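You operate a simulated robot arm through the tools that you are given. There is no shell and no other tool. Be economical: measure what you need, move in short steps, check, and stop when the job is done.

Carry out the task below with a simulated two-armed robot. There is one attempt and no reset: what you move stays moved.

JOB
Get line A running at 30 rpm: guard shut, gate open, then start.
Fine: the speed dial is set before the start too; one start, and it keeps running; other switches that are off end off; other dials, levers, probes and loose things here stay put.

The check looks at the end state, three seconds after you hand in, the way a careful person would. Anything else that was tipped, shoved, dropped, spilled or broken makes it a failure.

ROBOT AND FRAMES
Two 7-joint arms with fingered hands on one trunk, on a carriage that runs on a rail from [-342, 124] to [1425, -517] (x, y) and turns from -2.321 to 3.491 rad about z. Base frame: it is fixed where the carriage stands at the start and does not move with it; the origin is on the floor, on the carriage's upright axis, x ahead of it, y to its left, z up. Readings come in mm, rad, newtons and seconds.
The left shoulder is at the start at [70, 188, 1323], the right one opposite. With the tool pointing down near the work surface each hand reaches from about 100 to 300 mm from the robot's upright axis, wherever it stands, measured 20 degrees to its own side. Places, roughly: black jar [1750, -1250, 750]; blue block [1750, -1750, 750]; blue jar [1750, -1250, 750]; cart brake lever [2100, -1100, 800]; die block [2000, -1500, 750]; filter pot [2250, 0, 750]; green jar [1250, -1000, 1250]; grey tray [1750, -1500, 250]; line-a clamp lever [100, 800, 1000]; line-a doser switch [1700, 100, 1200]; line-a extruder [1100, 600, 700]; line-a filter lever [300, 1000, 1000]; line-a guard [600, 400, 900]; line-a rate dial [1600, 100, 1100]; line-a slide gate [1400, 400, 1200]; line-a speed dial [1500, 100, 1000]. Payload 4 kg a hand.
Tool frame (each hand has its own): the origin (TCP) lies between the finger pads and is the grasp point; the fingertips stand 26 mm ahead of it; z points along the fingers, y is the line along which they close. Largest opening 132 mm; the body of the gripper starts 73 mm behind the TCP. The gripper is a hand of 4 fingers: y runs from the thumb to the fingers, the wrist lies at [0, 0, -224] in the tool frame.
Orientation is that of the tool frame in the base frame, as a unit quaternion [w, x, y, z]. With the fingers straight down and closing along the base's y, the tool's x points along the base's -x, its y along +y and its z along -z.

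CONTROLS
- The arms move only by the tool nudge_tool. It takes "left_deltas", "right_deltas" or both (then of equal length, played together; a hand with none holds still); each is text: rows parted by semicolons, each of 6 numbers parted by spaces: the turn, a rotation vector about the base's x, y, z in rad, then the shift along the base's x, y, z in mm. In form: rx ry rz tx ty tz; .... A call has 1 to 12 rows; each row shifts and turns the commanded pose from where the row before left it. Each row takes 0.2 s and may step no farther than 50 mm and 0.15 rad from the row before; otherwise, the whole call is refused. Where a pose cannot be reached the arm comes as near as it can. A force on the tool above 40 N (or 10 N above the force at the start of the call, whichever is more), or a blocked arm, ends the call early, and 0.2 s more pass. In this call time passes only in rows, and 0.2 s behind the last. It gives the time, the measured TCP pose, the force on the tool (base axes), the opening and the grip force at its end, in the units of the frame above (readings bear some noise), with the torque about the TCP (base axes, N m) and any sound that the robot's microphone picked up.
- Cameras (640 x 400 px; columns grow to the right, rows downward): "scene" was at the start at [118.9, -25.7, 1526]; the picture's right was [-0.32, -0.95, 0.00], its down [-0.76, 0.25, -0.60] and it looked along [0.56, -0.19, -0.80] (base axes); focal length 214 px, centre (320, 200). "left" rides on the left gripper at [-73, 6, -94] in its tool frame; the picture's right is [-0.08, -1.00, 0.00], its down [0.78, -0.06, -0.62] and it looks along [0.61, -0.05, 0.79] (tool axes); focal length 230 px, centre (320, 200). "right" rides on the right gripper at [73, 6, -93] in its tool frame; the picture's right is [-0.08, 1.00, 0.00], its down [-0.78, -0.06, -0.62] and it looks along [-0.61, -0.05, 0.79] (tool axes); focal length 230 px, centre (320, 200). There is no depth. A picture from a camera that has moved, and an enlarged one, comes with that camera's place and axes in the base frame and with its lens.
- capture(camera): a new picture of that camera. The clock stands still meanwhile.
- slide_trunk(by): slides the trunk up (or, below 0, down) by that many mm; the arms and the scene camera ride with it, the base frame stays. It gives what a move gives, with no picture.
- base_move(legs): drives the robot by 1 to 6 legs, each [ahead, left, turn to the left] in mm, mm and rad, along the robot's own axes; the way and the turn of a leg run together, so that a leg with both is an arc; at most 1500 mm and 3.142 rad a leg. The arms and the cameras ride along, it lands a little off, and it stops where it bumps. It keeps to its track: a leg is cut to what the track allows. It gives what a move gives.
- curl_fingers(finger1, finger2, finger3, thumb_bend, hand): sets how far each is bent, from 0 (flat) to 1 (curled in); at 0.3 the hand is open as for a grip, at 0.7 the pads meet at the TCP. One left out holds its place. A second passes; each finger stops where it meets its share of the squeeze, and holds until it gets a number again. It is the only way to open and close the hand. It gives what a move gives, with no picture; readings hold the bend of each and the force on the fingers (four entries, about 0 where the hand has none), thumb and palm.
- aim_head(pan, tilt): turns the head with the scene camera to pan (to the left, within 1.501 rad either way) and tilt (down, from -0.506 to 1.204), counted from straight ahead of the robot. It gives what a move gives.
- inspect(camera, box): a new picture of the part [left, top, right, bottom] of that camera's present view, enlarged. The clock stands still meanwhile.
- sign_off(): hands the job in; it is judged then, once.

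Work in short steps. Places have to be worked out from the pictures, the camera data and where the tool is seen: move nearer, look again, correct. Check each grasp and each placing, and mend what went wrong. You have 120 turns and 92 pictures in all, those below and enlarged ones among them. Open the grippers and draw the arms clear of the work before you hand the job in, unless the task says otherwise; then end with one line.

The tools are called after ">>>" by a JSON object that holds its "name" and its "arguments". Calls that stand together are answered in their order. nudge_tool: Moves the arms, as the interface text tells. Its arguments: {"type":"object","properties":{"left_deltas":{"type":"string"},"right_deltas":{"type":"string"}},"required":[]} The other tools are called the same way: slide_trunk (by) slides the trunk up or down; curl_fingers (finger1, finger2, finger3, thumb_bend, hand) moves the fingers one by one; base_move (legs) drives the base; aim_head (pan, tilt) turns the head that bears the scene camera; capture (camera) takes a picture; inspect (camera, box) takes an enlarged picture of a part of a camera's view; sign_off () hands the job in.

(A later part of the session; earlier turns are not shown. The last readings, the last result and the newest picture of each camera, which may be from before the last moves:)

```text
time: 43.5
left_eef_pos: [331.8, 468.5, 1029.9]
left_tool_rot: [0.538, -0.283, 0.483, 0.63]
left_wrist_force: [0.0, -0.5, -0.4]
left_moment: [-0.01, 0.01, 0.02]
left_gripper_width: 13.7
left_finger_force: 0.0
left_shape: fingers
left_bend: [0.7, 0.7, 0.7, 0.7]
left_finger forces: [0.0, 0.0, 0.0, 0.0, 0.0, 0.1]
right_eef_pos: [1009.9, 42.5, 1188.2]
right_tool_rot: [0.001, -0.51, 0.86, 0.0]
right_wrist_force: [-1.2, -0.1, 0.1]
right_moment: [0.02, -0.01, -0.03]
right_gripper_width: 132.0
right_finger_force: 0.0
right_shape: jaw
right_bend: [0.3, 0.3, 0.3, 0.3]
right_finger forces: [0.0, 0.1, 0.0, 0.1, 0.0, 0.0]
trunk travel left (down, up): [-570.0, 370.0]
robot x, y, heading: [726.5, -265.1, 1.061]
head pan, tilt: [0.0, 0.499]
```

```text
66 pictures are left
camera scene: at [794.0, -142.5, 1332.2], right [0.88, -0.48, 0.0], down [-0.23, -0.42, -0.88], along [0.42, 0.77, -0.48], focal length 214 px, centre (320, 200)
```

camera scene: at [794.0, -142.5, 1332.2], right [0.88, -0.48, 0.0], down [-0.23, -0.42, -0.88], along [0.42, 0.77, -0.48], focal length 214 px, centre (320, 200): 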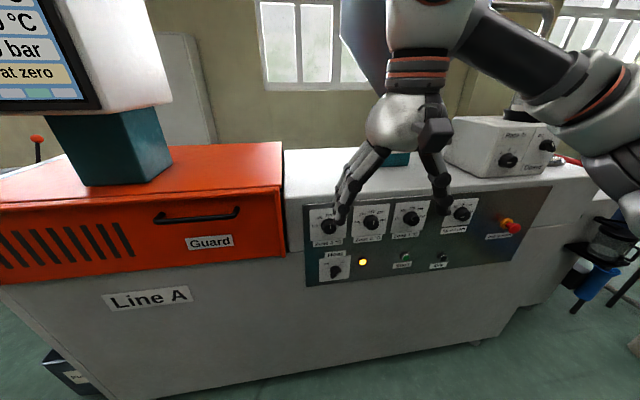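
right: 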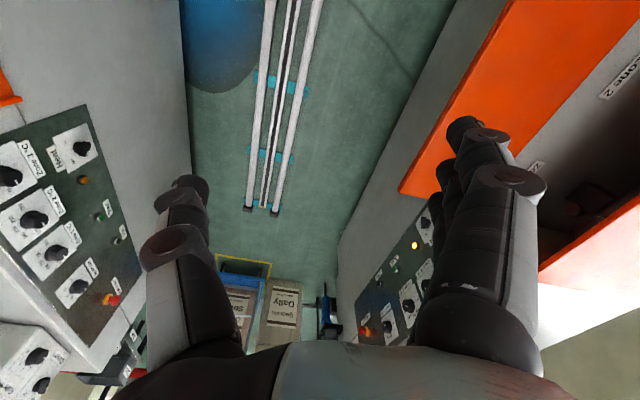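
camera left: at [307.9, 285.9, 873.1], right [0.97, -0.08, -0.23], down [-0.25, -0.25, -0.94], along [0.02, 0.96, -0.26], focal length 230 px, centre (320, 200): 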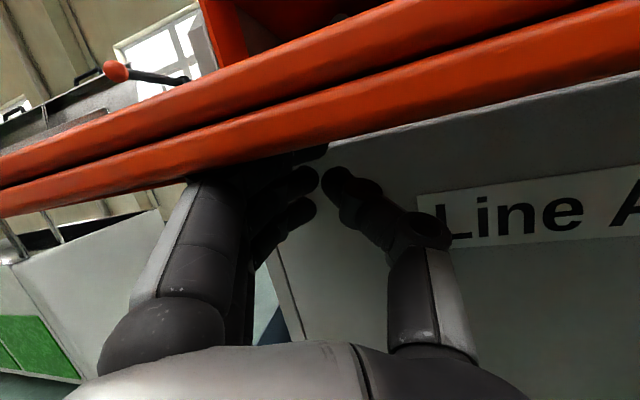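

Guard holds. I raise the trunk 230 mm to see the panel past the right arm and to study labels.

>>> {"name": "slide_trunk", "arguments": {"by": 230}}

>>> {"name": "aim_head", "arguments": {"pan": -0.25, "tilt": 0.75}}

>>> {"name": "capture", "arguments": {"camera": "scene"}}

>>> {"name": "capture", "arguments": {"camera": "right"}}

```text
time: 45.9
left_eef_pos: [331.9, 467.5, 1260.2]
left_tool_rot: [0.537, -0.284, 0.483, 0.63]
left_wrist_force: [0.3, 0.1, 0.6]
left_moment: [0.01, 0.01, 0.01]
left_gripper_width: 13.8
left_finger_force: 0.0
left_shape: fingers
left_bend: [0.7, 0.7, 0.7, 0.7]
left_finger forces: [0.0, 0.1, 0.0, 0.0, 0.0, 0.0]
right_eef_pos: [1009.8, 42.0, 1418.4]
right_tool_rot: [0.001, -0.509, 0.861, 0.0]
right_wrist_force: [-0.4, 0.1, -0.9]
right_moment: [0.01, 0.0, -0.02]
right_gripper_width: 131.7
right_finger_force: 0.1
right_shape: jaw
right_bend: [0.3, 0.3, 0.3, 0.3]
right_finger forces: [0.0, 0.0, 0.1, 0.1, 0.0, 0.0]
trunk travel left (down, up): [-800.0, 140.0]
robot x, y, heading: [729.4, -265.9, 1.067]
head pan, tilt: [0.0, 0.499]
```

```text
time: 46.7
left_eef_pos: [332.4, 467.8, 1261.1]
left_tool_rot: [0.538, -0.283, 0.484, 0.63]
left_wrist_force: [0.9, -0.1, -0.2]
left_moment: [0.0, 0.02, 0.0]
left_gripper_width: 13.3
left_finger_force: 0.0
left_shape: fingers
left_bend: [0.7, 0.7, 0.7, 0.7]
left_finger forces: [0.0, 0.0, 0.0, 0.0, 0.0, 0.0]
right_eef_pos: [1011.1, 41.9, 1418.5]
right_tool_rot: [0.001, -0.509, 0.861, 0.0]
right_wrist_force: [-0.3, 0.5, 0.0]
right_moment: [-0.01, 0.03, -0.03]
right_gripper_width: 131.9
right_finger_force: 0.1
right_shape: jaw
right_bend: [0.3, 0.3, 0.3, 0.3]
right_finger forces: [0.1, 0.1, 0.1, 0.0, 0.0, 0.0]
trunk travel left (down, up): [-800.0, 140.0]
robot x, y, heading: [727.2, -264.6, 1.073]
head pan, tilt: [-0.25, 0.75]
```

```text
65 pictures are left
camera scene: at [806.8, -161.7, 1540.4], right [0.73, -0.68, 0.0], down [-0.47, -0.5, -0.73], along [0.5, 0.53, -0.68], focal length 214 px, centre (320, 200)
```

scene: 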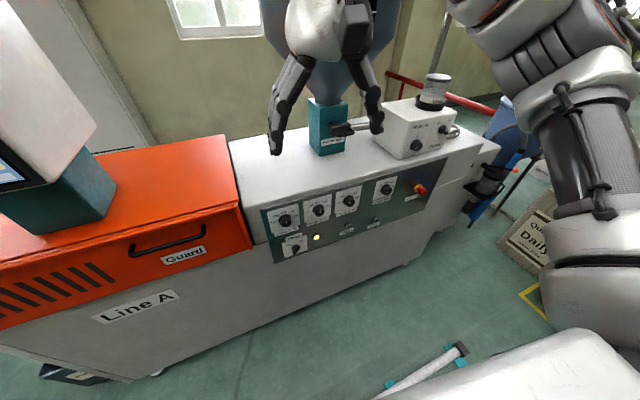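

```text
64 pictures are left
camera right: at [970.2, -17.9, 1512.2], right [-0.84, 0.55, 0.0], down [0.43, 0.66, 0.62], along [0.34, 0.52, -0.79], focal length 230 px, centre (320, 200)
```

right: 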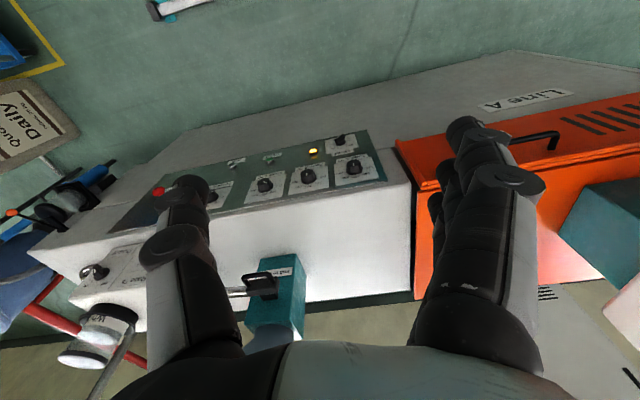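

>>> {"name": "inspect", "arguments": {"camera": "scene", "box": [255, 160, 445, 270]}}

>>> {"name": "inspect", "arguments": {"camera": "scene", "box": [300, 70, 470, 165]}}

```text
3.37 times, centred on (350, 215) of scene
camera zoom: at [806.8, -161.7, 1540.4], right [0.73, -0.68, 0.0], down [-0.47, -0.5, -0.73], along [0.5, 0.53, -0.68], focal length 722 px, centre (219, 150)
```

zoom: 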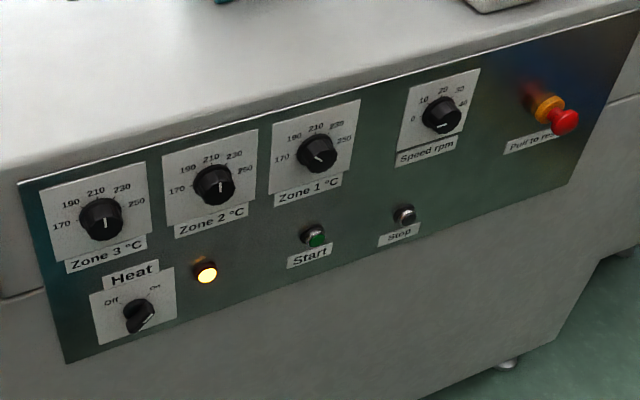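

```text
3.76 times, centred on (385, 118) of scene
camera zoom: at [806.8, -161.7, 1540.4], right [0.73, -0.68, 0.0], down [-0.47, -0.5, -0.73], along [0.5, 0.53, -0.68], focal length 807 px, centre (75, 511)
```

zoom: 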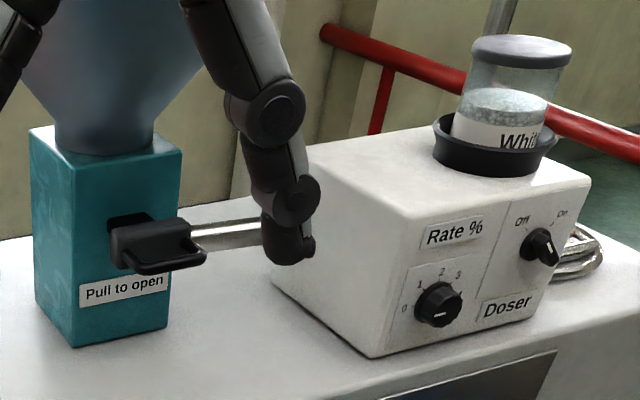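

I see the panel: speed dial (0–40 rpm), Start, Stop, E‑stop, plus "Pull to open" gate. Before driving on, I fold the left hand back to pointing down, further from the screen.

>>> {"name": "nudge_tool", "arguments": {"left_deltas": "-0.13 0.047 0 -3 -8 0;-0.13 0.047 0 -3 -8 0;-0.13 0.047 0 -3 -8 0;-0.13 0.047 0 -3 -8 0;-0.13 0.047 0 -3 -8 0;-0.13 0.047 0 -3 -8 0;-0.13 0.047 0 -3 -8 0;-0.13 0.047 0 -3 -8 0;-0.13 0.047 0 -3 -8 0;-0.13 0.047 0 -3 -8 0;-0.13 0.047 0 -3 -8 0;-0.13 0.047 0 -3 -8 0"}}

>>> {"name": "capture", "arguments": {"camera": "left"}}

```text
time: 49.3
left_eef_pos: [297.3, 372.8, 1259.9]
left_tool_rot: [0.045, -0.407, 0.898, 0.16]
left_wrist_force: [-0.6, -0.2, 0.0]
left_moment: [0.0, 0.0, 0.01]
left_gripper_width: 14.1
left_finger_force: 0.0
left_shape: fingers
left_bend: [0.7, 0.7, 0.7, 0.7]
left_finger forces: [0.0, 0.1, 0.1, 0.0, 0.0, 0.0]
right_eef_pos: [1010.8, 43.0, 1417.6]
right_tool_rot: [0.0, -0.509, 0.861, -0.001]
right_wrist_force: [-0.6, 0.4, 0.3]
right_moment: [-0.01, -0.03, 0.01]
right_gripper_width: 131.6
right_finger_force: 0.1
right_shape: jaw
right_bend: [0.3, 0.3, 0.3, 0.3]
right_finger forces: [0.1, 0.0, 0.1, 0.0, 0.1, 0.1]
trunk travel left (down, up): [-800.0, 140.0]
robot x, y, heading: [725.2, -262.4, 1.064]
head pan, tilt: [-0.25, 0.75]
```

```text
61 pictures are left
camera left: at [345.6, 397.9, 1365.6], right [0.79, -0.56, -0.23], down [-0.45, -0.8, 0.4], along [-0.41, -0.22, -0.89], focal length 230 px, centre (320, 200)
```

left: 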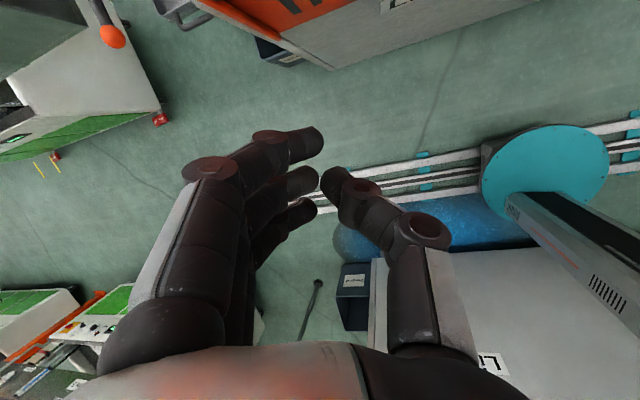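

Good. Now drive 405 mm along the rail so that the right shoulder faces the speed dial.

>>> {"name": "base_move", "arguments": {"legs": [[63, -400, 0]]}}

>>> {"name": "aim_head", "arguments": {"pan": 0.0, "tilt": 0.7}}

>>> {"name": "capture", "arguments": {"camera": "scene"}}

```text
time: 51.8
left_eef_pos: [678.6, 234.0, 1258.9]
left_tool_rot: [0.046, -0.407, 0.898, 0.159]
left_wrist_force: [0.1, -0.1, 0.0]
left_moment: [0.0, 0.0, 0.0]
left_gripper_width: 13.6
left_finger_force: 0.0
left_shape: fingers
left_bend: [0.7, 0.7, 0.7, 0.7]
left_finger forces: [0.0, 0.0, 0.0, 0.0, 0.0, 0.0]
right_eef_pos: [1391.8, -96.3, 1418.6]
right_tool_rot: [0.002, -0.509, 0.861, 0.001]
right_wrist_force: [-0.9, 0.7, -0.2]
right_moment: [0.02, -0.04, 0.0]
right_gripper_width: 131.9
right_finger_force: 0.0
right_shape: jaw
right_bend: [0.3, 0.3, 0.3, 0.3]
right_finger forces: [0.0, 0.1, 0.0, 0.0, 0.1, 0.0]
trunk travel left (down, up): [-800.0, 140.0]
robot x, y, heading: [1110.7, -401.6, 1.064]
head pan, tilt: [-0.25, 0.75]
```

```text
time: 52.6
left_eef_pos: [680.0, 233.0, 1260.0]
left_tool_rot: [0.046, -0.407, 0.898, 0.161]
left_wrist_force: [0.5, -0.5, -0.4]
left_moment: [0.0, -0.03, 0.02]
left_gripper_width: 13.6
left_finger_force: 0.0
left_shape: fingers
left_bend: [0.7, 0.7, 0.7, 0.7]
left_finger forces: [0.0, 0.0, 0.1, 0.0, 0.0, 0.1]
right_eef_pos: [1395.1, -97.8, 1418.5]
right_tool_rot: [0.0, -0.509, 0.861, 0.001]
right_wrist_force: [-0.6, 0.3, 0.6]
right_moment: [-0.01, 0.01, -0.01]
right_gripper_width: 131.8
right_finger_force: 0.1
right_shape: jaw
right_bend: [0.3, 0.3, 0.3, 0.3]
right_finger forces: [0.1, 0.1, 0.0, 0.1, 0.0, 0.0]
trunk travel left (down, up): [-800.0, 140.0]
robot x, y, heading: [1109.8, -403.2, 1.066]
head pan, tilt: [0.0, 0.7]
```

```text
60 pictures are left
camera scene: at [1176.0, -287.5, 1544.5], right [0.88, -0.48, 0.0], down [-0.31, -0.56, -0.76], along [0.37, 0.67, -0.64], focal length 214 px, centre (320, 200)
```

scene: 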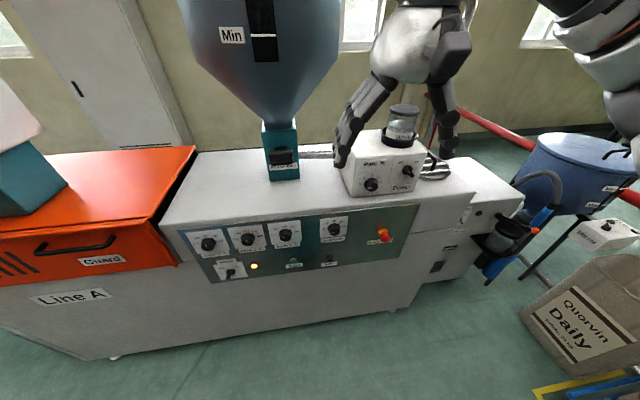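

>>> {"name": "inspect", "arguments": {"camera": "scene", "box": [175, 195, 425, 295]}}

>>> {"name": "inspect", "arguments": {"camera": "scene", "box": [240, 100, 360, 190]}}

>>> {"name": "inspect", "arguments": {"camera": "scene", "box": [305, 205, 405, 275]}}

```text
2.56 times, centred on (300, 245) of scene
camera zoom: at [1176.0, -287.5, 1544.5], right [0.88, -0.48, 0.0], down [-0.31, -0.56, -0.76], along [0.37, 0.67, -0.64], focal length 549 px, centre (371, 85)
```

zoom: 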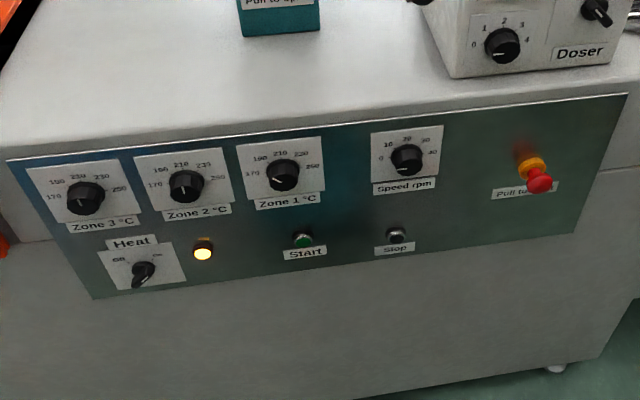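

```text
4.44 times, centred on (300, 145) of scene
camera zoom: at [1176.0, -287.5, 1544.5], right [0.88, -0.48, 0.0], down [-0.31, -0.56, -0.76], along [0.37, 0.67, -0.64], focal length 953 px, centre (409, 444)
```

zoom: 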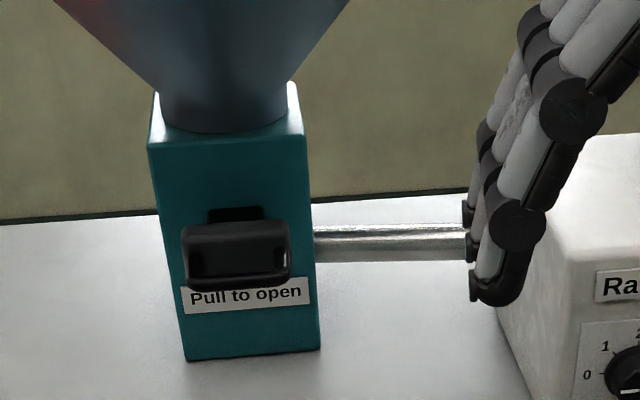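

```text
5.71 times, centred on (355, 240) of scene
camera zoom: at [1176.0, -287.5, 1544.5], right [0.88, -0.48, 0.0], down [-0.31, -0.56, -0.76], along [0.37, 0.67, -0.64], focal length 1226 px, centre (120, -29)
```

zoom: 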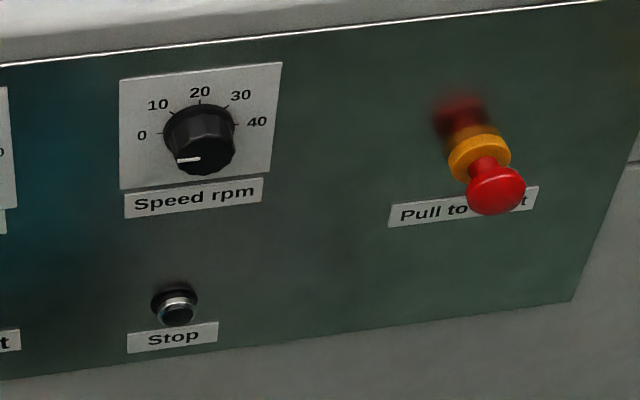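

Worked out by triangulation: gate handle ≈[1364,320,1202] (D‑handle pulled toward me), speed knob ≈[1475,148,966] reading 0 (30 is +135° clockwise), Start ≈[1327,207,807]. I shift back 130 mm along the rail and turn the right hand to point at the machine.

>>> {"name": "base_move", "arguments": {"legs": [[-20, 128, 0]]}}

>>> {"name": "nudge_tool", "arguments": {"right_deltas": "0.1345 -0.0488 0 5 15 -10;0.1345 -0.0488 0 5 15 -10;0.1345 -0.0488 0 5 15 -10;0.1345 -0.0488 0 5 15 -10;0.1345 -0.0488 0 5 15 -10;0.1345 -0.0488 0 5 15 -10;0.1345 -0.0488 0 5 15 -10;0.1345 -0.0488 0 5 15 -10;0.1345 -0.0488 0 5 15 -10;0.1345 -0.0488 0 5 15 -10;0.1345 -0.0488 0 5 15 -10"}}

>>> {"name": "capture", "arguments": {"camera": "scene"}}

```text
time: 53.9
left_eef_pos: [559.3, 277.1, 1262.0]
left_tool_rot: [0.044, -0.405, 0.899, 0.161]
left_wrist_force: [0.0, -0.1, 0.3]
left_moment: [0.01, 0.04, 0.01]
left_gripper_width: 13.8
left_finger_force: 0.0
left_shape: fingers
left_bend: [0.7, 0.7, 0.7, 0.7]
left_finger forces: [0.0, 0.0, 0.0, 0.0, 0.1, 0.0]
right_eef_pos: [1272.8, -53.3, 1418.0]
right_tool_rot: [0.0, -0.509, 0.861, 0.002]
right_wrist_force: [0.7, -0.5, -0.8]
right_moment: [-0.02, 0.01, 0.02]
right_gripper_width: 131.9
right_finger_force: 0.0
right_shape: jaw
right_bend: [0.3, 0.3, 0.3, 0.3]
right_finger forces: [0.0, 0.0, 0.0, 0.1, 0.1, 0.1]
trunk travel left (down, up): [-800.0, 140.0]
robot x, y, heading: [987.2, -358.1, 1.063]
head pan, tilt: [0.0, 0.7]
```

```text
time: 56.3
left_eef_pos: [556.0, 276.4, 1261.4]
left_tool_rot: [0.045, -0.407, 0.898, 0.161]
left_wrist_force: [-0.6, -1.5, 1.0]
left_moment: [0.01, -0.05, 0.02]
left_gripper_width: 14.0
left_finger_force: 0.1
left_shape: fingers
left_bend: [0.7, 0.7, 0.7, 0.7]
left_finger forces: [0.0, 0.0, 0.0, 0.0, 0.1, 0.0]
right_eef_pos: [1339.3, 97.5, 1359.8]
right_tool_rot: [0.539, -0.368, 0.612, 0.446]
right_wrist_force: [-1.0, -0.4, -0.3]
right_moment: [0.01, -0.03, 0.0]
right_gripper_width: 131.8
right_finger_force: 0.0
right_shape: jaw
right_bend: [0.3, 0.3, 0.3, 0.3]
right_finger forces: [0.0, 0.0, 0.1, 0.1, 0.0, 0.0]
right hand out of reach, approached as far as the arm can: row 11
trunk travel left (down, up): [-800.0, 140.0]
robot x, y, heading: [983.9, -359.4, 1.069]
head pan, tilt: [0.0, 0.7]
```

```text
56 pictures are left
camera scene: at [1050.8, -244.4, 1544.7], right [0.88, -0.48, 0.0], down [-0.31, -0.56, -0.77], along [0.37, 0.67, -0.64], focal length 214 px, centre (320, 200)
```

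scene: 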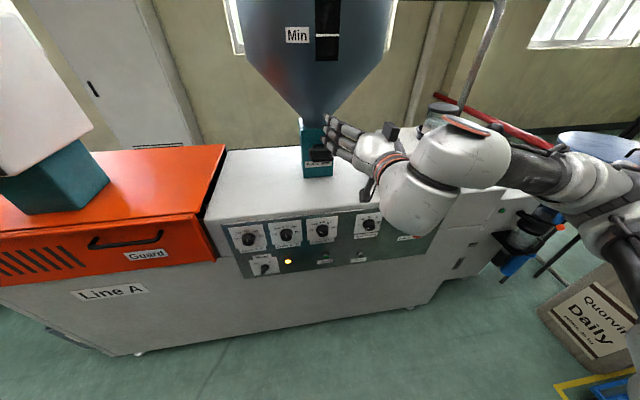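

Hand now points at the machine. I roll it 90° so that the fingers close vertically, lowering it to handle height.

>>> {"name": "nudge_tool", "arguments": {"right_deltas": "0.046 0.127 0 0 0 -14;0.046 0.127 0 0 0 -14;0.046 0.127 0 0 0 -14;0.046 0.127 0 0 0 -14;0.046 0.127 0 0 0 -14;0.046 0.127 0 0 0 -14;0.046 0.127 0 0 0 -14;0.046 0.127 0 0 0 -14;0.046 0.127 0 0 0 -14;0.046 0.127 0 0 0 -14;0.046 0.127 0 0 0 -14"}}

>>> {"name": "capture", "arguments": {"camera": "scene"}}

>>> {"name": "capture", "arguments": {"camera": "right"}}

```text
time: 58.7
left_eef_pos: [559.2, 278.9, 1261.4]
left_tool_rot: [0.045, -0.405, 0.899, 0.162]
left_wrist_force: [0.9, -0.2, 0.1]
left_moment: [0.01, 0.03, 0.0]
left_gripper_width: 13.7
left_finger_force: 0.1
left_shape: fingers
left_bend: [0.7, 0.7, 0.7, 0.7]
left_finger forces: [0.0, 0.0, 0.0, 0.1, 0.0, 0.0]
right_eef_pos: [1468.3, 20.8, 1315.4]
right_tool_rot: [0.192, 0.11, 0.689, 0.691]
right_wrist_force: [-0.4, 0.5, -0.3]
right_moment: [0.01, -0.01, 0.02]
right_gripper_width: 131.9
right_finger_force: 0.0
right_shape: jaw
right_bend: [0.3, 0.3, 0.3, 0.3]
right_finger forces: [0.1, 0.1, 0.0, 0.0, 0.1, 0.1]
right hand out of reach, approached as far as the arm can: row 1, 2, 3, 4, 5, 6, 7, 8, 9
trunk travel left (down, up): [-800.0, 140.0]
robot x, y, heading: [990.3, -359.7, 1.064]
head pan, tilt: [0.0, 0.7]
stopped in row 11 (right hand): the arm was blocked; the commanded pose is now the measured one
```

```text
55 pictures are left
camera scene: at [1054.3, -243.4, 1544.5], right [0.88, -0.48, 0.0], down [-0.31, -0.56, -0.76], along [0.37, 0.67, -0.64], focal length 214 px, centre (320, 200)
```

scene: 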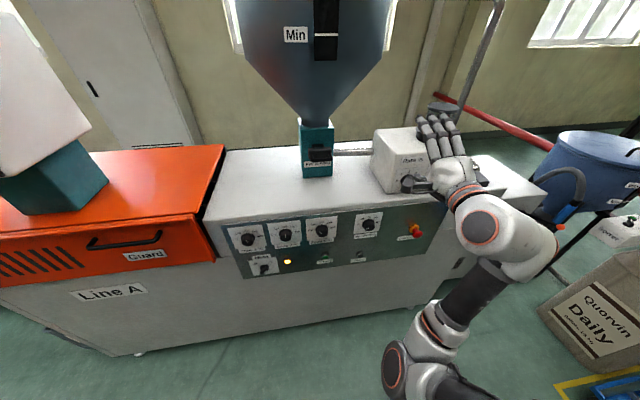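

```text
54 pictures are left
camera right: at [1362.9, -32.3, 1311.3], right [-0.04, -0.01, 1.0], down [0.46, -0.89, 0.01], along [0.89, 0.46, 0.04], focal length 230 px, centre (320, 200)
```

right: 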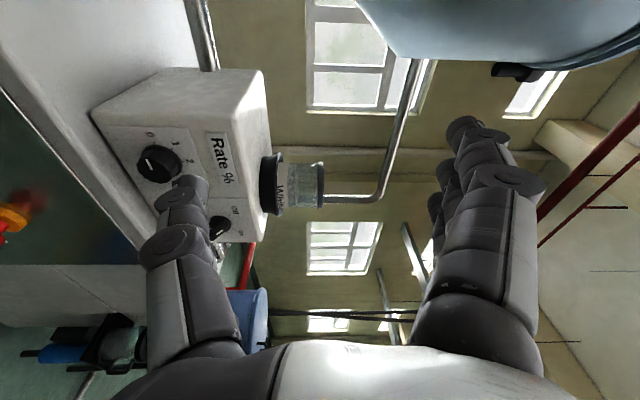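

The roll worked (fingers up, thumb down). I slide the hand back along the line toward the gate and lower it, staying in front of the block.

>>> {"name": "nudge_tool", "arguments": {"right_deltas": "0 0 0 -31 11 0;0 0 0 -31 11 0;0 0 0 -31 11 -15;0 0 0 -31 11 -20;0 0 0 -31 11 -25;0 0 0 -31 11 -25"}}

>>> {"name": "capture", "arguments": {"camera": "right"}}

>>> {"name": "capture", "arguments": {"camera": "scene"}}

```text
time: 59.2
left_eef_pos: [556.6, 279.3, 1260.4]
left_tool_rot: [0.046, -0.406, 0.898, 0.16]
left_wrist_force: [0.1, -0.3, 0.2]
left_moment: [0.02, 0.01, -0.03]
left_gripper_width: 13.8
left_finger_force: 0.0
left_shape: fingers
left_bend: [0.7, 0.7, 0.7, 0.7]
left_finger forces: [0.0, 0.0, 0.1, 0.1, 0.0, 0.0]
right_eef_pos: [1481.8, 13.2, 1316.6]
right_tool_rot: [0.272, 0.073, 0.685, 0.672]
right_wrist_force: [0.6, 0.0, -0.9]
right_moment: [0.02, 0.01, 0.0]
right_gripper_width: 131.8
right_finger_force: 0.1
right_shape: jaw
right_bend: [0.3, 0.3, 0.3, 0.3]
right_finger forces: [0.0, 0.1, 0.0, 0.0, 0.0, 0.1]
right hand out of reach, approached as far as the arm can: row 1, 2
trunk travel left (down, up): [-800.0, 140.0]
robot x, y, heading: [982.8, -356.5, 1.064]
head pan, tilt: [0.0, 0.7]
stopped in row 2 (right hand): the arm was blocked; the commanded pose is now the measured one
```

```text
53 pictures are left
camera right: at [1375.1, -34.5, 1300.6], right [-0.2, 0.05, 0.98], down [0.39, -0.91, 0.13], along [0.9, 0.4, 0.16], focal length 230 px, centre (320, 200)
```

right: 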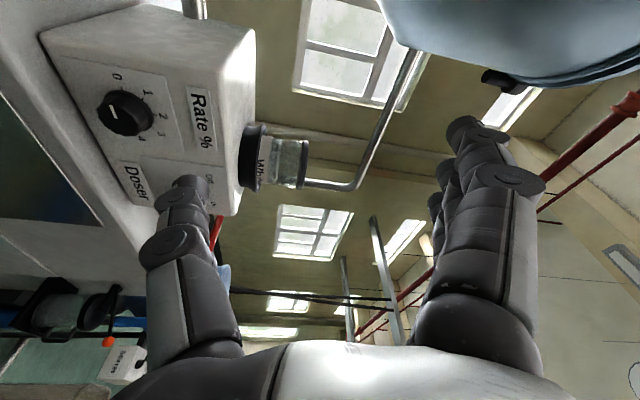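

```text
52 pictures are left
camera scene: at [1050.2, -242.1, 1544.6], right [0.88, -0.48, 0.0], down [-0.31, -0.56, -0.77], along [0.37, 0.67, -0.64], focal length 214 px, centre (320, 200)
```

scene: 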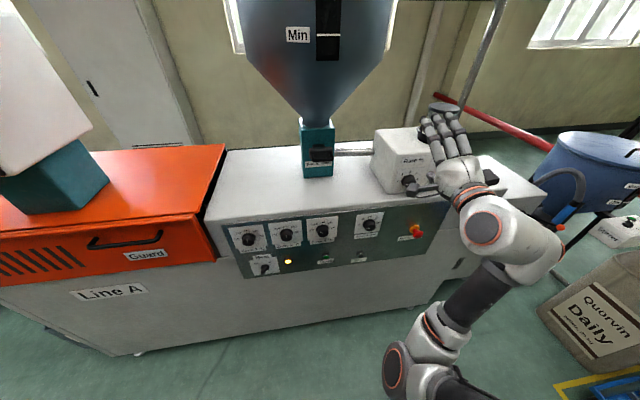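

The arm is at a joint limit with this roll. I unroll the hand back (the way it came) and will try the opposite roll.

>>> {"name": "nudge_tool", "arguments": {"right_deltas": "-0.046 -0.127 0 -12 -2 6;-0.046 -0.127 0 -12 -2 6;-0.046 -0.127 0 -12 0 6;-0.046 -0.127 0 -12 4 6;-0.046 -0.127 0 -12 4 3;-0.046 -0.127 0 -12 4 0;-0.046 -0.127 0 -12 4 0;-0.046 -0.127 0 -12 4 0;-0.046 -0.127 0 -12 4 0;-0.046 -0.127 0 -12 4 0;-0.046 -0.127 0 -12 4 0;-0.046 -0.127 0 0 0 0"}}

>>> {"name": "capture", "arguments": {"camera": "scene"}}

```text
time: 59.6
left_eef_pos: [556.9, 280.1, 1259.5]
left_tool_rot: [0.045, -0.406, 0.899, 0.16]
left_wrist_force: [0.2, 0.0, 0.5]
left_moment: [0.02, -0.02, -0.01]
left_gripper_width: 13.7
left_finger_force: 0.0
left_shape: fingers
left_bend: [0.7, 0.7, 0.7, 0.7]
left_finger forces: [0.0, 0.1, 0.0, 0.1, 0.0, 0.1]
right_eef_pos: [1501.3, -0.3, 1324.2]
right_tool_rot: [0.387, -0.013, 0.681, 0.621]
right_wrist_force: [-0.7, 0.8, -0.3]
right_moment: [0.03, 0.01, 0.0]
right_gripper_width: 131.4
right_finger_force: 0.0
right_shape: jaw
right_bend: [0.3, 0.3, 0.3, 0.3]
right_finger forces: [0.0, 0.0, 0.0, 0.0, 0.1, 0.0]
right hand out of reach, approached as far as the arm can: row 1, 2
trunk travel left (down, up): [-800.0, 140.0]
robot x, y, heading: [987.4, -358.6, 1.066]
head pan, tilt: [0.0, 0.7]
stopped in row 2 (right hand): the arm was blocked; the commanded pose is now the measured one
```

```text
51 pictures are left
camera scene: at [1050.5, -242.2, 1544.6], right [0.88, -0.48, 0.0], down [-0.31, -0.56, -0.77], along [0.37, 0.67, -0.64], focal length 214 px, centre (320, 200)
```

scene: 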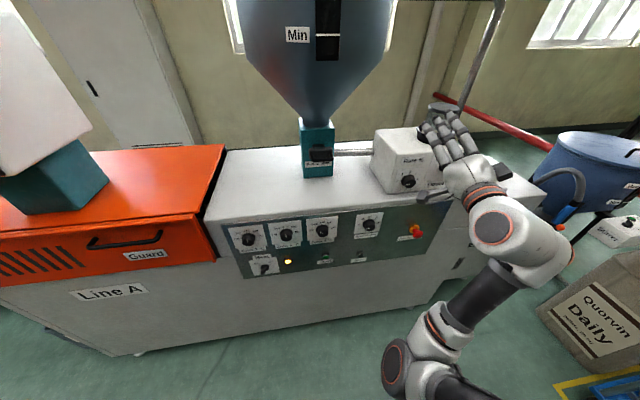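

Still blocked; it is an arm-internal limit. I try raising the hand while unrolling slowly.

>>> {"name": "nudge_tool", "arguments": {"right_deltas": "0 0 0 0 0 25;0 0 0 0 0 25;0 0 0 0 0 25;-0.04 -0.1 0 0 0 20;-0.04 -0.1 0 0 0 20;-0.04 -0.1 0 0 0 20;-0.04 -0.1 0 0 0 0;-0.04 -0.1 0 0 0 0"}}

>>> {"name": "capture", "arguments": {"camera": "scene"}}

```text
time: 61.4
left_eef_pos: [556.6, 280.1, 1259.9]
left_tool_rot: [0.045, -0.405, 0.899, 0.16]
left_wrist_force: [-0.2, 0.1, -0.2]
left_moment: [0.01, 0.01, -0.02]
left_gripper_width: 13.8
left_finger_force: 0.1
left_shape: fingers
left_bend: [0.7, 0.7, 0.7, 0.7]
left_finger forces: [0.0, 0.0, 0.1, 0.1, 0.1, 0.0]
right_eef_pos: [1501.6, 0.1, 1457.4]
right_tool_rot: [0.539, -0.205, 0.624, 0.527]
right_wrist_force: [0.5, 0.1, -0.2]
right_moment: [-0.01, 0.0, -0.01]
right_gripper_width: 131.8
right_finger_force: 0.1
right_shape: jaw
right_bend: [0.3, 0.3, 0.3, 0.3]
right_finger forces: [0.0, 0.0, 0.1, 0.1, 0.1, 0.0]
right hand out of reach, approached as far as the arm can: row 2
trunk travel left (down, up): [-800.0, 140.0]
robot x, y, heading: [989.0, -355.5, 1.07]
head pan, tilt: [0.0, 0.7]
```

```text
50 pictures are left
camera scene: at [1050.0, -241.3, 1544.5], right [0.88, -0.48, 0.0], down [-0.31, -0.56, -0.76], along [0.37, 0.67, -0.64], focal length 214 px, centre (320, 200)
```

scene: 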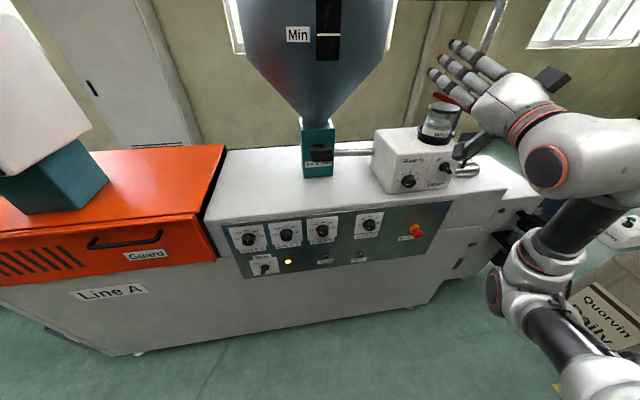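

Free again: the arm is comfortable when the hand is at or above shoulder height. So I slide the hand toward the gate's line at this height and roll; then I'll lower the trunk.

>>> {"name": "nudge_tool", "arguments": {"right_deltas": "0 0 0 -32 12 0;0 0 0 -32 12 0;0.04 0.1 0 -32 12 0;0.04 0.1 0 -32 12 0;0.04 0.1 0 -32 12 0;0.04 0.1 0 -32 12 0;0.04 0.1 0 -32 12 0;0.04 0.1 0 0 0 0;0.04 0.1 0 0 0 0;0.04 0.1 0 0 0 0;0.04 0.1 0 0 0 0;0.04 0.1 0 0 0 0"}}

>>> {"name": "capture", "arguments": {"camera": "scene"}}

```text
time: 64.0
left_eef_pos: [557.8, 279.2, 1261.7]
left_tool_rot: [0.045, -0.406, 0.899, 0.16]
left_wrist_force: [-0.4, 0.9, -0.1]
left_moment: [0.0, 0.03, -0.01]
left_gripper_width: 13.8
left_finger_force: 0.1
left_shape: fingers
left_bend: [0.7, 0.7, 0.7, 0.7]
left_finger forces: [0.0, 0.0, 0.1, 0.0, 0.0, 0.0]
right_eef_pos: [1522.3, -44.5, 1518.9]
right_tool_rot: [0.202, 0.173, 0.692, 0.671]
right_wrist_force: [-0.9, 0.0, 1.0]
right_moment: [-0.02, 0.06, 0.0]
right_gripper_width: 131.8
right_finger_force: 0.0
right_shape: jaw
right_bend: [0.3, 0.3, 0.3, 0.3]
right_finger forces: [0.1, 0.1, 0.1, 0.0, 0.1, 0.0]
right hand out of reach, approached as far as the arm can: row 3, 4, 5, 6, 7, 8, 9, 10, 11, 12
trunk travel left (down, up): [-800.0, 140.0]
robot x, y, heading: [983.0, -357.7, 1.065]
head pan, tilt: [0.0, 0.7]
```

```text
49 pictures are left
camera scene: at [1051.5, -242.0, 1544.5], right [0.88, -0.48, 0.0], down [-0.31, -0.56, -0.76], along [0.37, 0.67, -0.64], focal length 214 px, centre (320, 200)
```

scene: 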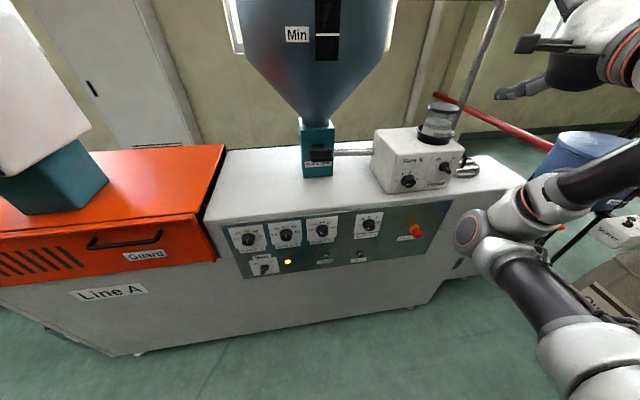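

With this roll the hand sits 400 mm to the side of the robot, so I bring the base back 270 mm to put the hand in line with the gate, then lower the trunk.

>>> {"name": "base_move", "arguments": {"legs": [[-42, 267, 0]]}}

>>> {"name": "slide_trunk", "arguments": {"by": -310}}

>>> {"name": "capture", "arguments": {"camera": "right"}}

>>> {"name": "capture", "arguments": {"camera": "scene"}}

```text
time: 65.9
left_eef_pos: [304.8, 363.4, 1261.8]
left_tool_rot: [0.044, -0.409, 0.897, 0.161]
left_wrist_force: [-0.2, 0.1, 0.9]
left_moment: [0.01, 0.04, -0.01]
left_gripper_width: 13.6
left_finger_force: 0.1
left_shape: fingers
left_bend: [0.7, 0.7, 0.7, 0.7]
left_finger forces: [0.0, 0.0, 0.1, 0.1, 0.0, 0.0]
right_eef_pos: [1274.0, 48.9, 1519.5]
right_tool_rot: [0.198, 0.17, 0.692, 0.672]
right_wrist_force: [0.8, -0.6, 0.0]
right_moment: [-0.02, -0.01, 0.01]
right_gripper_width: 131.9
right_finger_force: 0.0
right_shape: jaw
right_bend: [0.3, 0.3, 0.3, 0.3]
right_finger forces: [0.0, 0.1, 0.0, 0.0, 0.1, 0.0]
trunk travel left (down, up): [-800.0, 140.0]
robot x, y, heading: [738.8, -268.9, 1.077]
head pan, tilt: [0.0, 0.7]
```

```text
time: 69.0
left_eef_pos: [304.4, 363.7, 951.3]
left_tool_rot: [0.045, -0.41, 0.897, 0.16]
left_wrist_force: [0.1, -1.1, -0.4]
left_moment: [0.0, -0.02, -0.01]
left_gripper_width: 13.9
left_finger_force: 0.1
left_shape: fingers
left_bend: [0.7, 0.7, 0.7, 0.7]
left_finger forces: [0.1, 0.0, 0.0, 0.0, 0.0, 0.0]
right_eef_pos: [1271.2, 50.4, 1208.9]
right_tool_rot: [0.199, 0.17, 0.693, 0.672]
right_wrist_force: [0.9, 0.0, 0.6]
right_moment: [-0.02, 0.0, 0.0]
right_gripper_width: 132.3
right_finger_force: 0.0
right_shape: jaw
right_bend: [0.3, 0.3, 0.3, 0.3]
right_finger forces: [0.0, 0.1, 0.1, 0.1, 0.0, 0.0]
trunk travel left (down, up): [-490.0, 450.0]
robot x, y, heading: [739.5, -266.1, 1.074]
head pan, tilt: [0.0, 0.7]
```

```text
48 pictures are left
camera right: at [1161.3, 7.1, 1213.8], right [0.04, 0.0, 1.0], down [0.37, -0.93, -0.01], along [0.93, 0.37, -0.03], focal length 230 px, centre (320, 200)
```

right: 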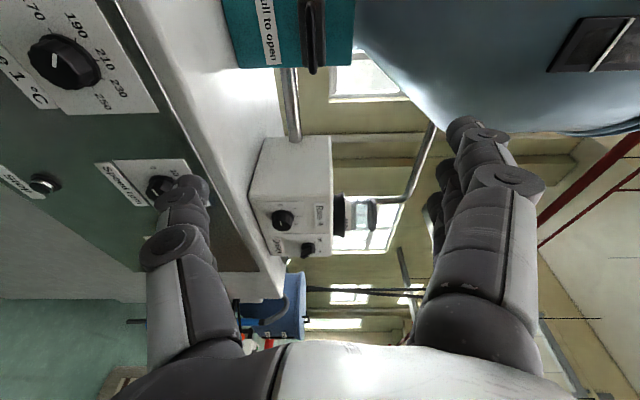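

```text
47 pictures are left
camera scene: at [802.8, -152.0, 1234.6], right [0.88, -0.47, 0.0], down [-0.31, -0.57, -0.77], along [0.36, 0.67, -0.64], focal length 214 px, centre (320, 200)
```

scene: 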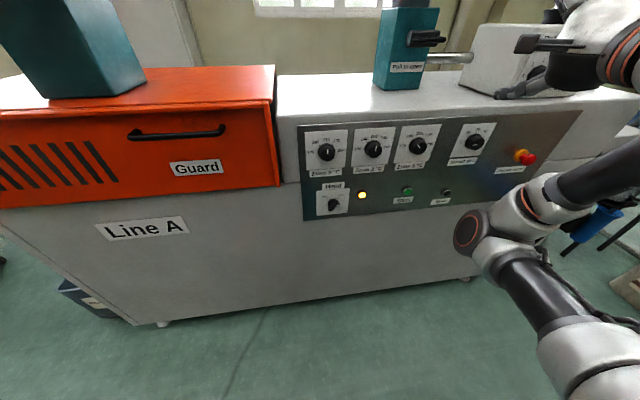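

I see the gate handle from both cameras now; enlarge it to judge its shape.

>>> {"name": "inspect", "arguments": {"camera": "scene", "box": [360, 0, 480, 90]}}

>>> {"name": "inspect", "arguments": {"camera": "right", "box": [220, 0, 400, 110]}}

```text
4.44 times, centred on (420, 45) of scene
camera zoom: at [802.8, -152.0, 1234.6], right [0.88, -0.47, 0.0], down [-0.31, -0.57, -0.77], along [0.36, 0.67, -0.64], focal length 953 px, centre (-124, 889)
```

zoom: 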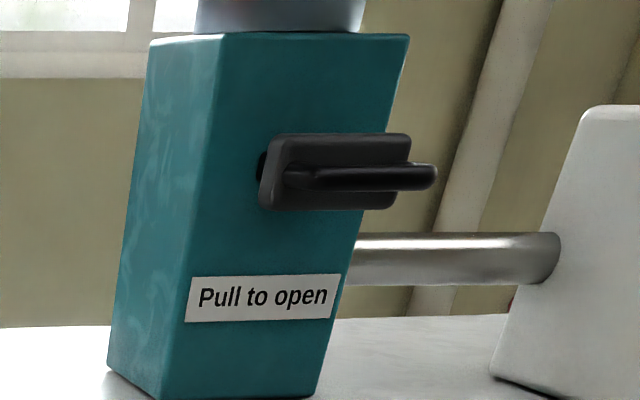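

```text
3.56 times, centred on (310, 55) of right
camera zoom: at [1161.3, 7.1, 1213.8], right [0.04, 0.0, 1.0], down [0.37, -0.93, -0.01], along [0.93, 0.37, -0.03], focal length 818 px, centre (356, 716)
```

zoom: 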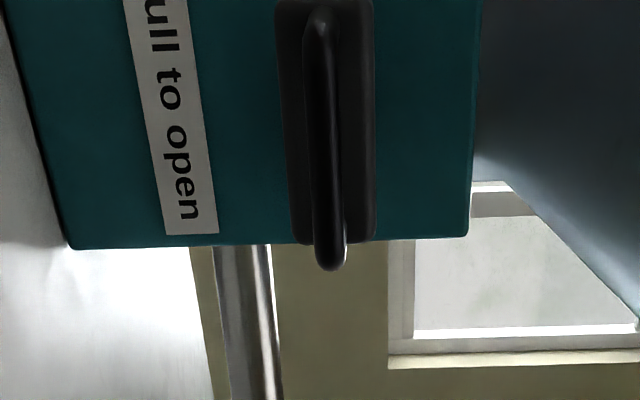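

It's a backplate with a horizontal bow bar: bar center ≈[1345,290,1199], n≈730. I advance to n≈660 with a small yaw correction, then look.

>>> {"name": "nudge_tool", "arguments": {"right_deltas": "0 0 0.03 8 28 -1;0 0 0.03 8 28 -2;0 0 0.03 8 28 -1;0 0 0.03 8 28 -2;0 0 0.03 8 28 -1;0 0 0.03 8 28 -2"}}

>>> {"name": "capture", "arguments": {"camera": "right"}}

>>> {"name": "capture", "arguments": {"camera": "scene"}}

```text
time: 70.4
left_eef_pos: [305.2, 365.2, 950.7]
left_tool_rot: [0.045, -0.409, 0.897, 0.161]
left_wrist_force: [0.5, 0.0, -0.2]
left_moment: [0.01, -0.01, 0.01]
left_gripper_width: 13.7
left_finger_force: 0.0
left_shape: fingers
left_bend: [0.7, 0.7, 0.7, 0.7]
left_finger forces: [0.0, 0.0, 0.1, 0.0, 0.1, 0.0]
right_eef_pos: [1318.9, 218.9, 1200.7]
right_tool_rot: [0.138, 0.107, 0.706, 0.687]
right_wrist_force: [0.1, -0.5, -0.5]
right_moment: [-0.02, 0.0, -0.02]
right_gripper_width: 131.9
right_finger_force: 0.1
right_shape: jaw
right_bend: [0.3, 0.3, 0.3, 0.3]
right_finger forces: [0.0, 0.0, 0.0, 0.0, 0.1, 0.0]
trunk travel left (down, up): [-490.0, 450.0]
robot x, y, heading: [737.3, -270.0, 1.073]
head pan, tilt: [0.0, 0.7]
```

```text
44 pictures are left
camera right: at [1218.2, 157.5, 1205.6], right [0.03, 0.01, 1.0], down [0.53, -0.85, -0.01], along [0.85, 0.53, -0.03], focal length 230 px, centre (320, 200)
```

right: 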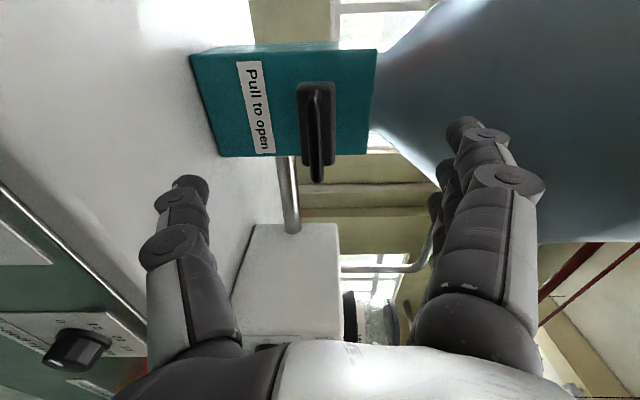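

```text
43 pictures are left
camera scene: at [802.9, -151.5, 1234.5], right [0.88, -0.47, 0.0], down [-0.31, -0.57, -0.76], along [0.36, 0.67, -0.64], focal length 214 px, centre (320, 200)
```

scene: 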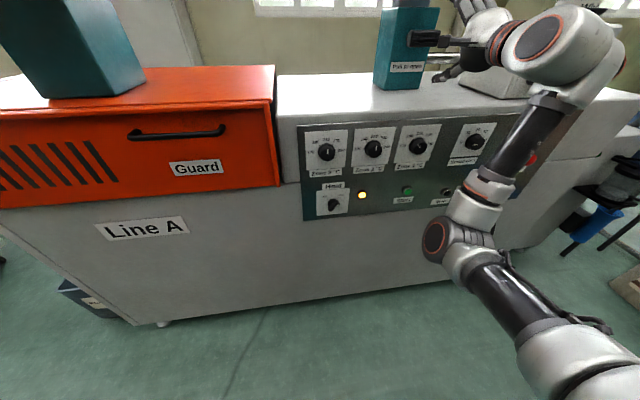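

Bar center confirmed (a≈1170, n≈733, z≈1199), aligned with the hand. Advance 70 mm and close gently.

>>> {"name": "nudge_tool", "arguments": {"right_deltas": "0 0 0 8 22 -1;0 0 0 8 22 0;0 0 0 8 22 0"}}

>>> {"name": "curl_fingers", "arguments": {"hand": "right", "finger1": 0.72, "finger2": 0.72, "finger3": 0.72, "thumb_bend": 0.72}}

>>> {"name": "capture", "arguments": {"camera": "right"}}

```text
time: 71.2
left_eef_pos: [303.2, 364.7, 950.8]
left_tool_rot: [0.044, -0.411, 0.896, 0.161]
left_wrist_force: [-0.9, 0.3, -1.0]
left_moment: [0.01, 0.0, -0.01]
left_gripper_width: 13.7
left_finger_force: 0.0
left_shape: fingers
left_bend: [0.7, 0.7, 0.7, 0.7]
left_finger forces: [0.0, 0.1, 0.0, 0.0, 0.0, 0.1]
right_eef_pos: [1343.6, 284.7, 1199.7]
right_tool_rot: [0.137, 0.106, 0.705, 0.687]
right_wrist_force: [0.8, 0.6, 0.0]
right_moment: [-0.02, 0.0, 0.03]
right_gripper_width: 132.1
right_finger_force: 0.1
right_shape: jaw
right_bend: [0.3, 0.3, 0.3, 0.3]
right_finger forces: [0.0, 0.1, 0.0, 0.0, 0.0, 0.0]
trunk travel left (down, up): [-490.0, 450.0]
robot x, y, heading: [741.4, -268.6, 1.075]
head pan, tilt: [0.0, 0.7]
```

```text
time: 72.2
left_eef_pos: [304.1, 364.5, 949.5]
left_tool_rot: [0.044, -0.411, 0.896, 0.161]
left_wrist_force: [-0.4, 0.1, 0.0]
left_moment: [-0.01, 0.02, -0.03]
left_gripper_width: 13.7
left_finger_force: 0.1
left_shape: fingers
left_bend: [0.7, 0.7, 0.7, 0.7]
left_finger forces: [0.1, 0.1, 0.0, 0.1, 0.1, 0.1]
right_eef_pos: [1344.1, 283.2, 1198.2]
right_tool_rot: [0.138, 0.107, 0.706, 0.687]
right_wrist_force: [0.0, 1.5, -0.2]
right_moment: [-0.01, 0.06, 0.01]
right_gripper_width: 18.9
right_finger_force: 8.1
right_shape: fingers
right_bend: [0.7, 0.71, 0.71, 0.68]
right_finger forces: [3.6, 2.6, 2.2, 0.0, 7.5, 0.0]
trunk travel left (down, up): [-490.0, 450.0]
robot x, y, heading: [737.0, -267.5, 1.073]
head pan, tilt: [0.0, 0.7]
```

```text
42 pictures are left
camera right: at [1243.3, 222.5, 1203.1], right [0.03, 0.01, 1.0], down [0.53, -0.85, -0.01], along [0.85, 0.53, -0.03], focal length 230 px, centre (320, 200)
```

right: 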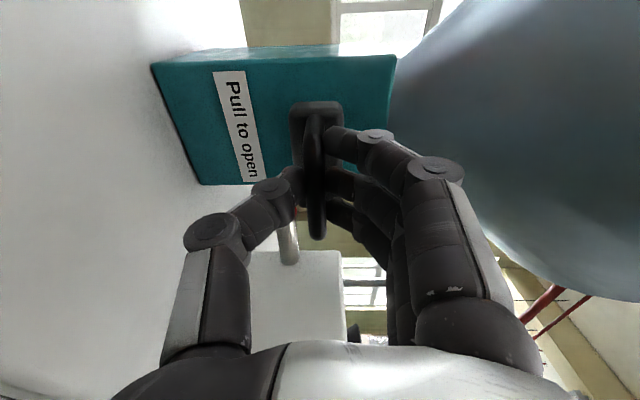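

The bar is gripped on all fingers (8 N). I tighten a little more and pull straight back 40 mm.

>>> {"name": "curl_fingers", "arguments": {"hand": "right", "finger1": 0.8, "finger2": 0.8, "finger3": 0.8, "thumb_bend": 0.8}}

>>> {"name": "nudge_tool", "arguments": {"right_deltas": "0 0 0 -3 -9 0;0 0 0 -3 -9 0;0 0 0 -4 -10 0;0 0 0 -4 -10 0"}}

>>> {"name": "capture", "arguments": {"camera": "right"}}

```text
time: 73.2
left_eef_pos: [304.4, 364.7, 949.6]
left_tool_rot: [0.046, -0.41, 0.897, 0.161]
left_wrist_force: [0.7, 0.5, -0.6]
left_moment: [0.01, 0.0, 0.01]
left_gripper_width: 13.8
left_finger_force: 0.1
left_shape: fingers
left_bend: [0.7, 0.7, 0.7, 0.7]
left_finger forces: [0.0, 0.1, 0.1, 0.0, 0.1, 0.1]
right_eef_pos: [1342.4, 283.0, 1198.8]
right_tool_rot: [0.138, 0.107, 0.704, 0.688]
right_wrist_force: [0.5, 0.6, 4.7]
right_moment: [0.09, 0.01, 0.06]
right_gripper_width: 17.5
right_finger_force: 21.5
right_shape: fingers
right_bend: [0.73, 0.73, 0.74, 0.69]
right_finger forces: [9.6, 7.4, 7.5, 0.0, 17.7, 0.0]
trunk travel left (down, up): [-490.0, 450.0]
robot x, y, heading: [738.5, -268.4, 1.07]
head pan, tilt: [0.0, 0.7]
```

```text
time: 74.2
left_eef_pos: [303.6, 364.5, 950.1]
left_tool_rot: [0.045, -0.41, 0.897, 0.16]
left_wrist_force: [0.4, 0.3, 0.2]
left_moment: [-0.03, 0.01, 0.01]
left_gripper_width: 13.8
left_finger_force: 0.1
left_shape: fingers
left_bend: [0.7, 0.7, 0.7, 0.7]
left_finger forces: [0.1, 0.0, 0.0, 0.0, 0.0, 0.1]
right_eef_pos: [1329.0, 245.8, 1199.7]
right_tool_rot: [0.137, 0.106, 0.705, 0.688]
right_wrist_force: [1.1, 1.7, 2.8]
right_moment: [0.1, 0.0, 0.05]
right_gripper_width: 17.4
right_finger_force: 21.2
right_shape: fingers
right_bend: [0.73, 0.73, 0.74, 0.69]
right_finger forces: [9.3, 7.0, 7.2, 0.0, 18.0, 0.0]
trunk travel left (down, up): [-490.0, 450.0]
robot x, y, heading: [738.6, -268.0, 1.079]
head pan, tilt: [0.0, 0.7]
```

```text
41 pictures are left
camera right: at [1229.4, 184.7, 1203.9], right [0.04, 0.01, 1.0], down [0.53, -0.85, -0.01], along [0.85, 0.53, -0.03], focal length 230 px, centre (320, 200)
```

right: 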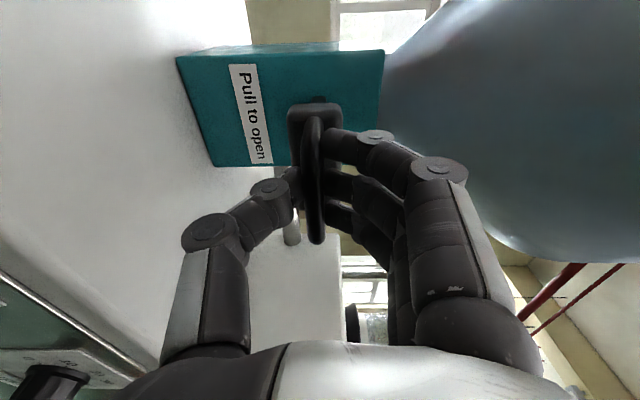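

The handle follows easily. Keep pulling until the end stop.

>>> {"name": "nudge_tool", "arguments": {"right_deltas": "0 0 0 -3.4 -9.4 0;0 0 0 -3.4 -9.4 0;0 0 0 -3.4 -9.4 0;0 0 0 -3.4 -9.4 0;0 0 0 -3.4 -9.4 0;0 0 0 -3.4 -9.4 0;0 0 0 -3.4 -9.4 0;0 0 0 -3.4 -9.4 0"}}

>>> {"name": "capture", "arguments": {"camera": "right"}}

```text
time: 76.0
left_eef_pos: [303.3, 363.3, 950.8]
left_tool_rot: [0.046, -0.411, 0.896, 0.161]
left_wrist_force: [-0.8, -0.6, 0.7]
left_moment: [-0.03, 0.0, -0.02]
left_gripper_width: 13.7
left_finger_force: 0.0
left_shape: fingers
left_bend: [0.7, 0.7, 0.7, 0.7]
left_finger forces: [0.0, 0.0, 0.0, 0.1, 0.0, 0.0]
right_eef_pos: [1301.0, 169.4, 1200.2]
right_tool_rot: [0.137, 0.106, 0.705, 0.687]
right_wrist_force: [1.0, -0.2, -0.2]
right_moment: [0.0, -0.04, -0.02]
right_gripper_width: 8.5
right_finger_force: 0.0
right_shape: fingers
right_bend: [0.76, 0.74, 0.77, 0.74]
right_finger forces: [0.0, 0.0, 0.1, 0.0, 0.1, 0.0]
trunk travel left (down, up): [-490.0, 450.0]
robot x, y, heading: [741.4, -270.7, 1.078]
head pan, tilt: [0.0, 0.7]
```

```text
40 pictures are left
camera right: at [1201.1, 107.4, 1204.3], right [0.03, 0.01, 1.0], down [0.53, -0.85, -0.01], along [0.85, 0.53, -0.03], focal length 230 px, centre (320, 200)
```

right: 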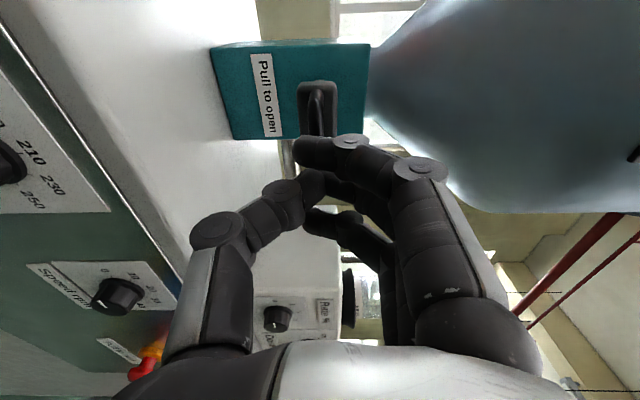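

The fingers slipped off the bar at some point. Check how far the gate is out.

>>> {"name": "inspect", "arguments": {"camera": "scene", "box": [360, 0, 480, 90]}}

>>> {"name": "inspect", "arguments": {"camera": "right", "box": [190, 20, 400, 170]}}

```text
4.44 times, centred on (420, 45) of scene
camera zoom: at [802.7, -152.4, 1234.6], right [0.88, -0.47, 0.0], down [-0.31, -0.57, -0.77], along [0.36, 0.67, -0.64], focal length 953 px, centre (-124, 889)
```

zoom: 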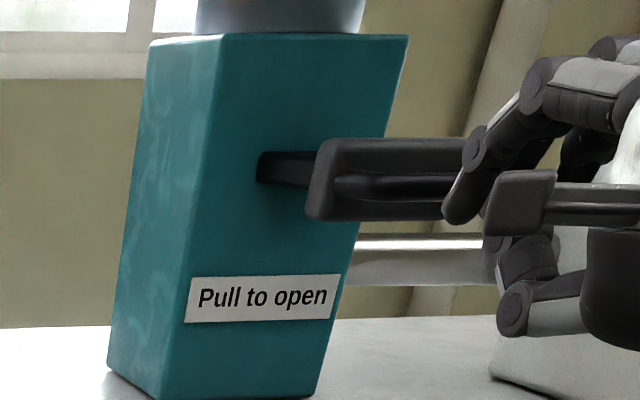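

```text
2.67 times, centred on (295, 95) of right
camera zoom: at [1201.1, 107.4, 1204.3], right [0.03, 0.01, 1.0], down [0.53, -0.85, -0.01], along [0.85, 0.53, -0.03], focal length 614 px, centre (387, 480)
```

zoom: 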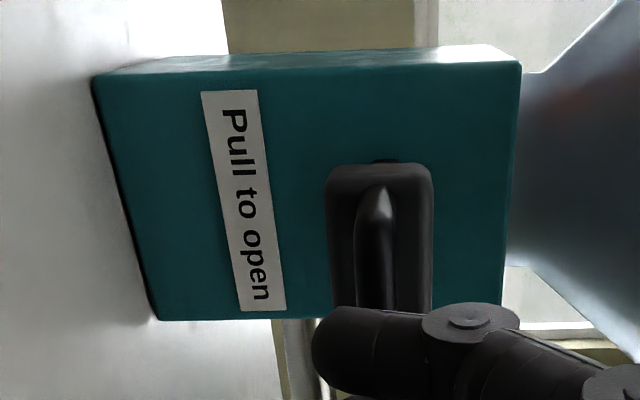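

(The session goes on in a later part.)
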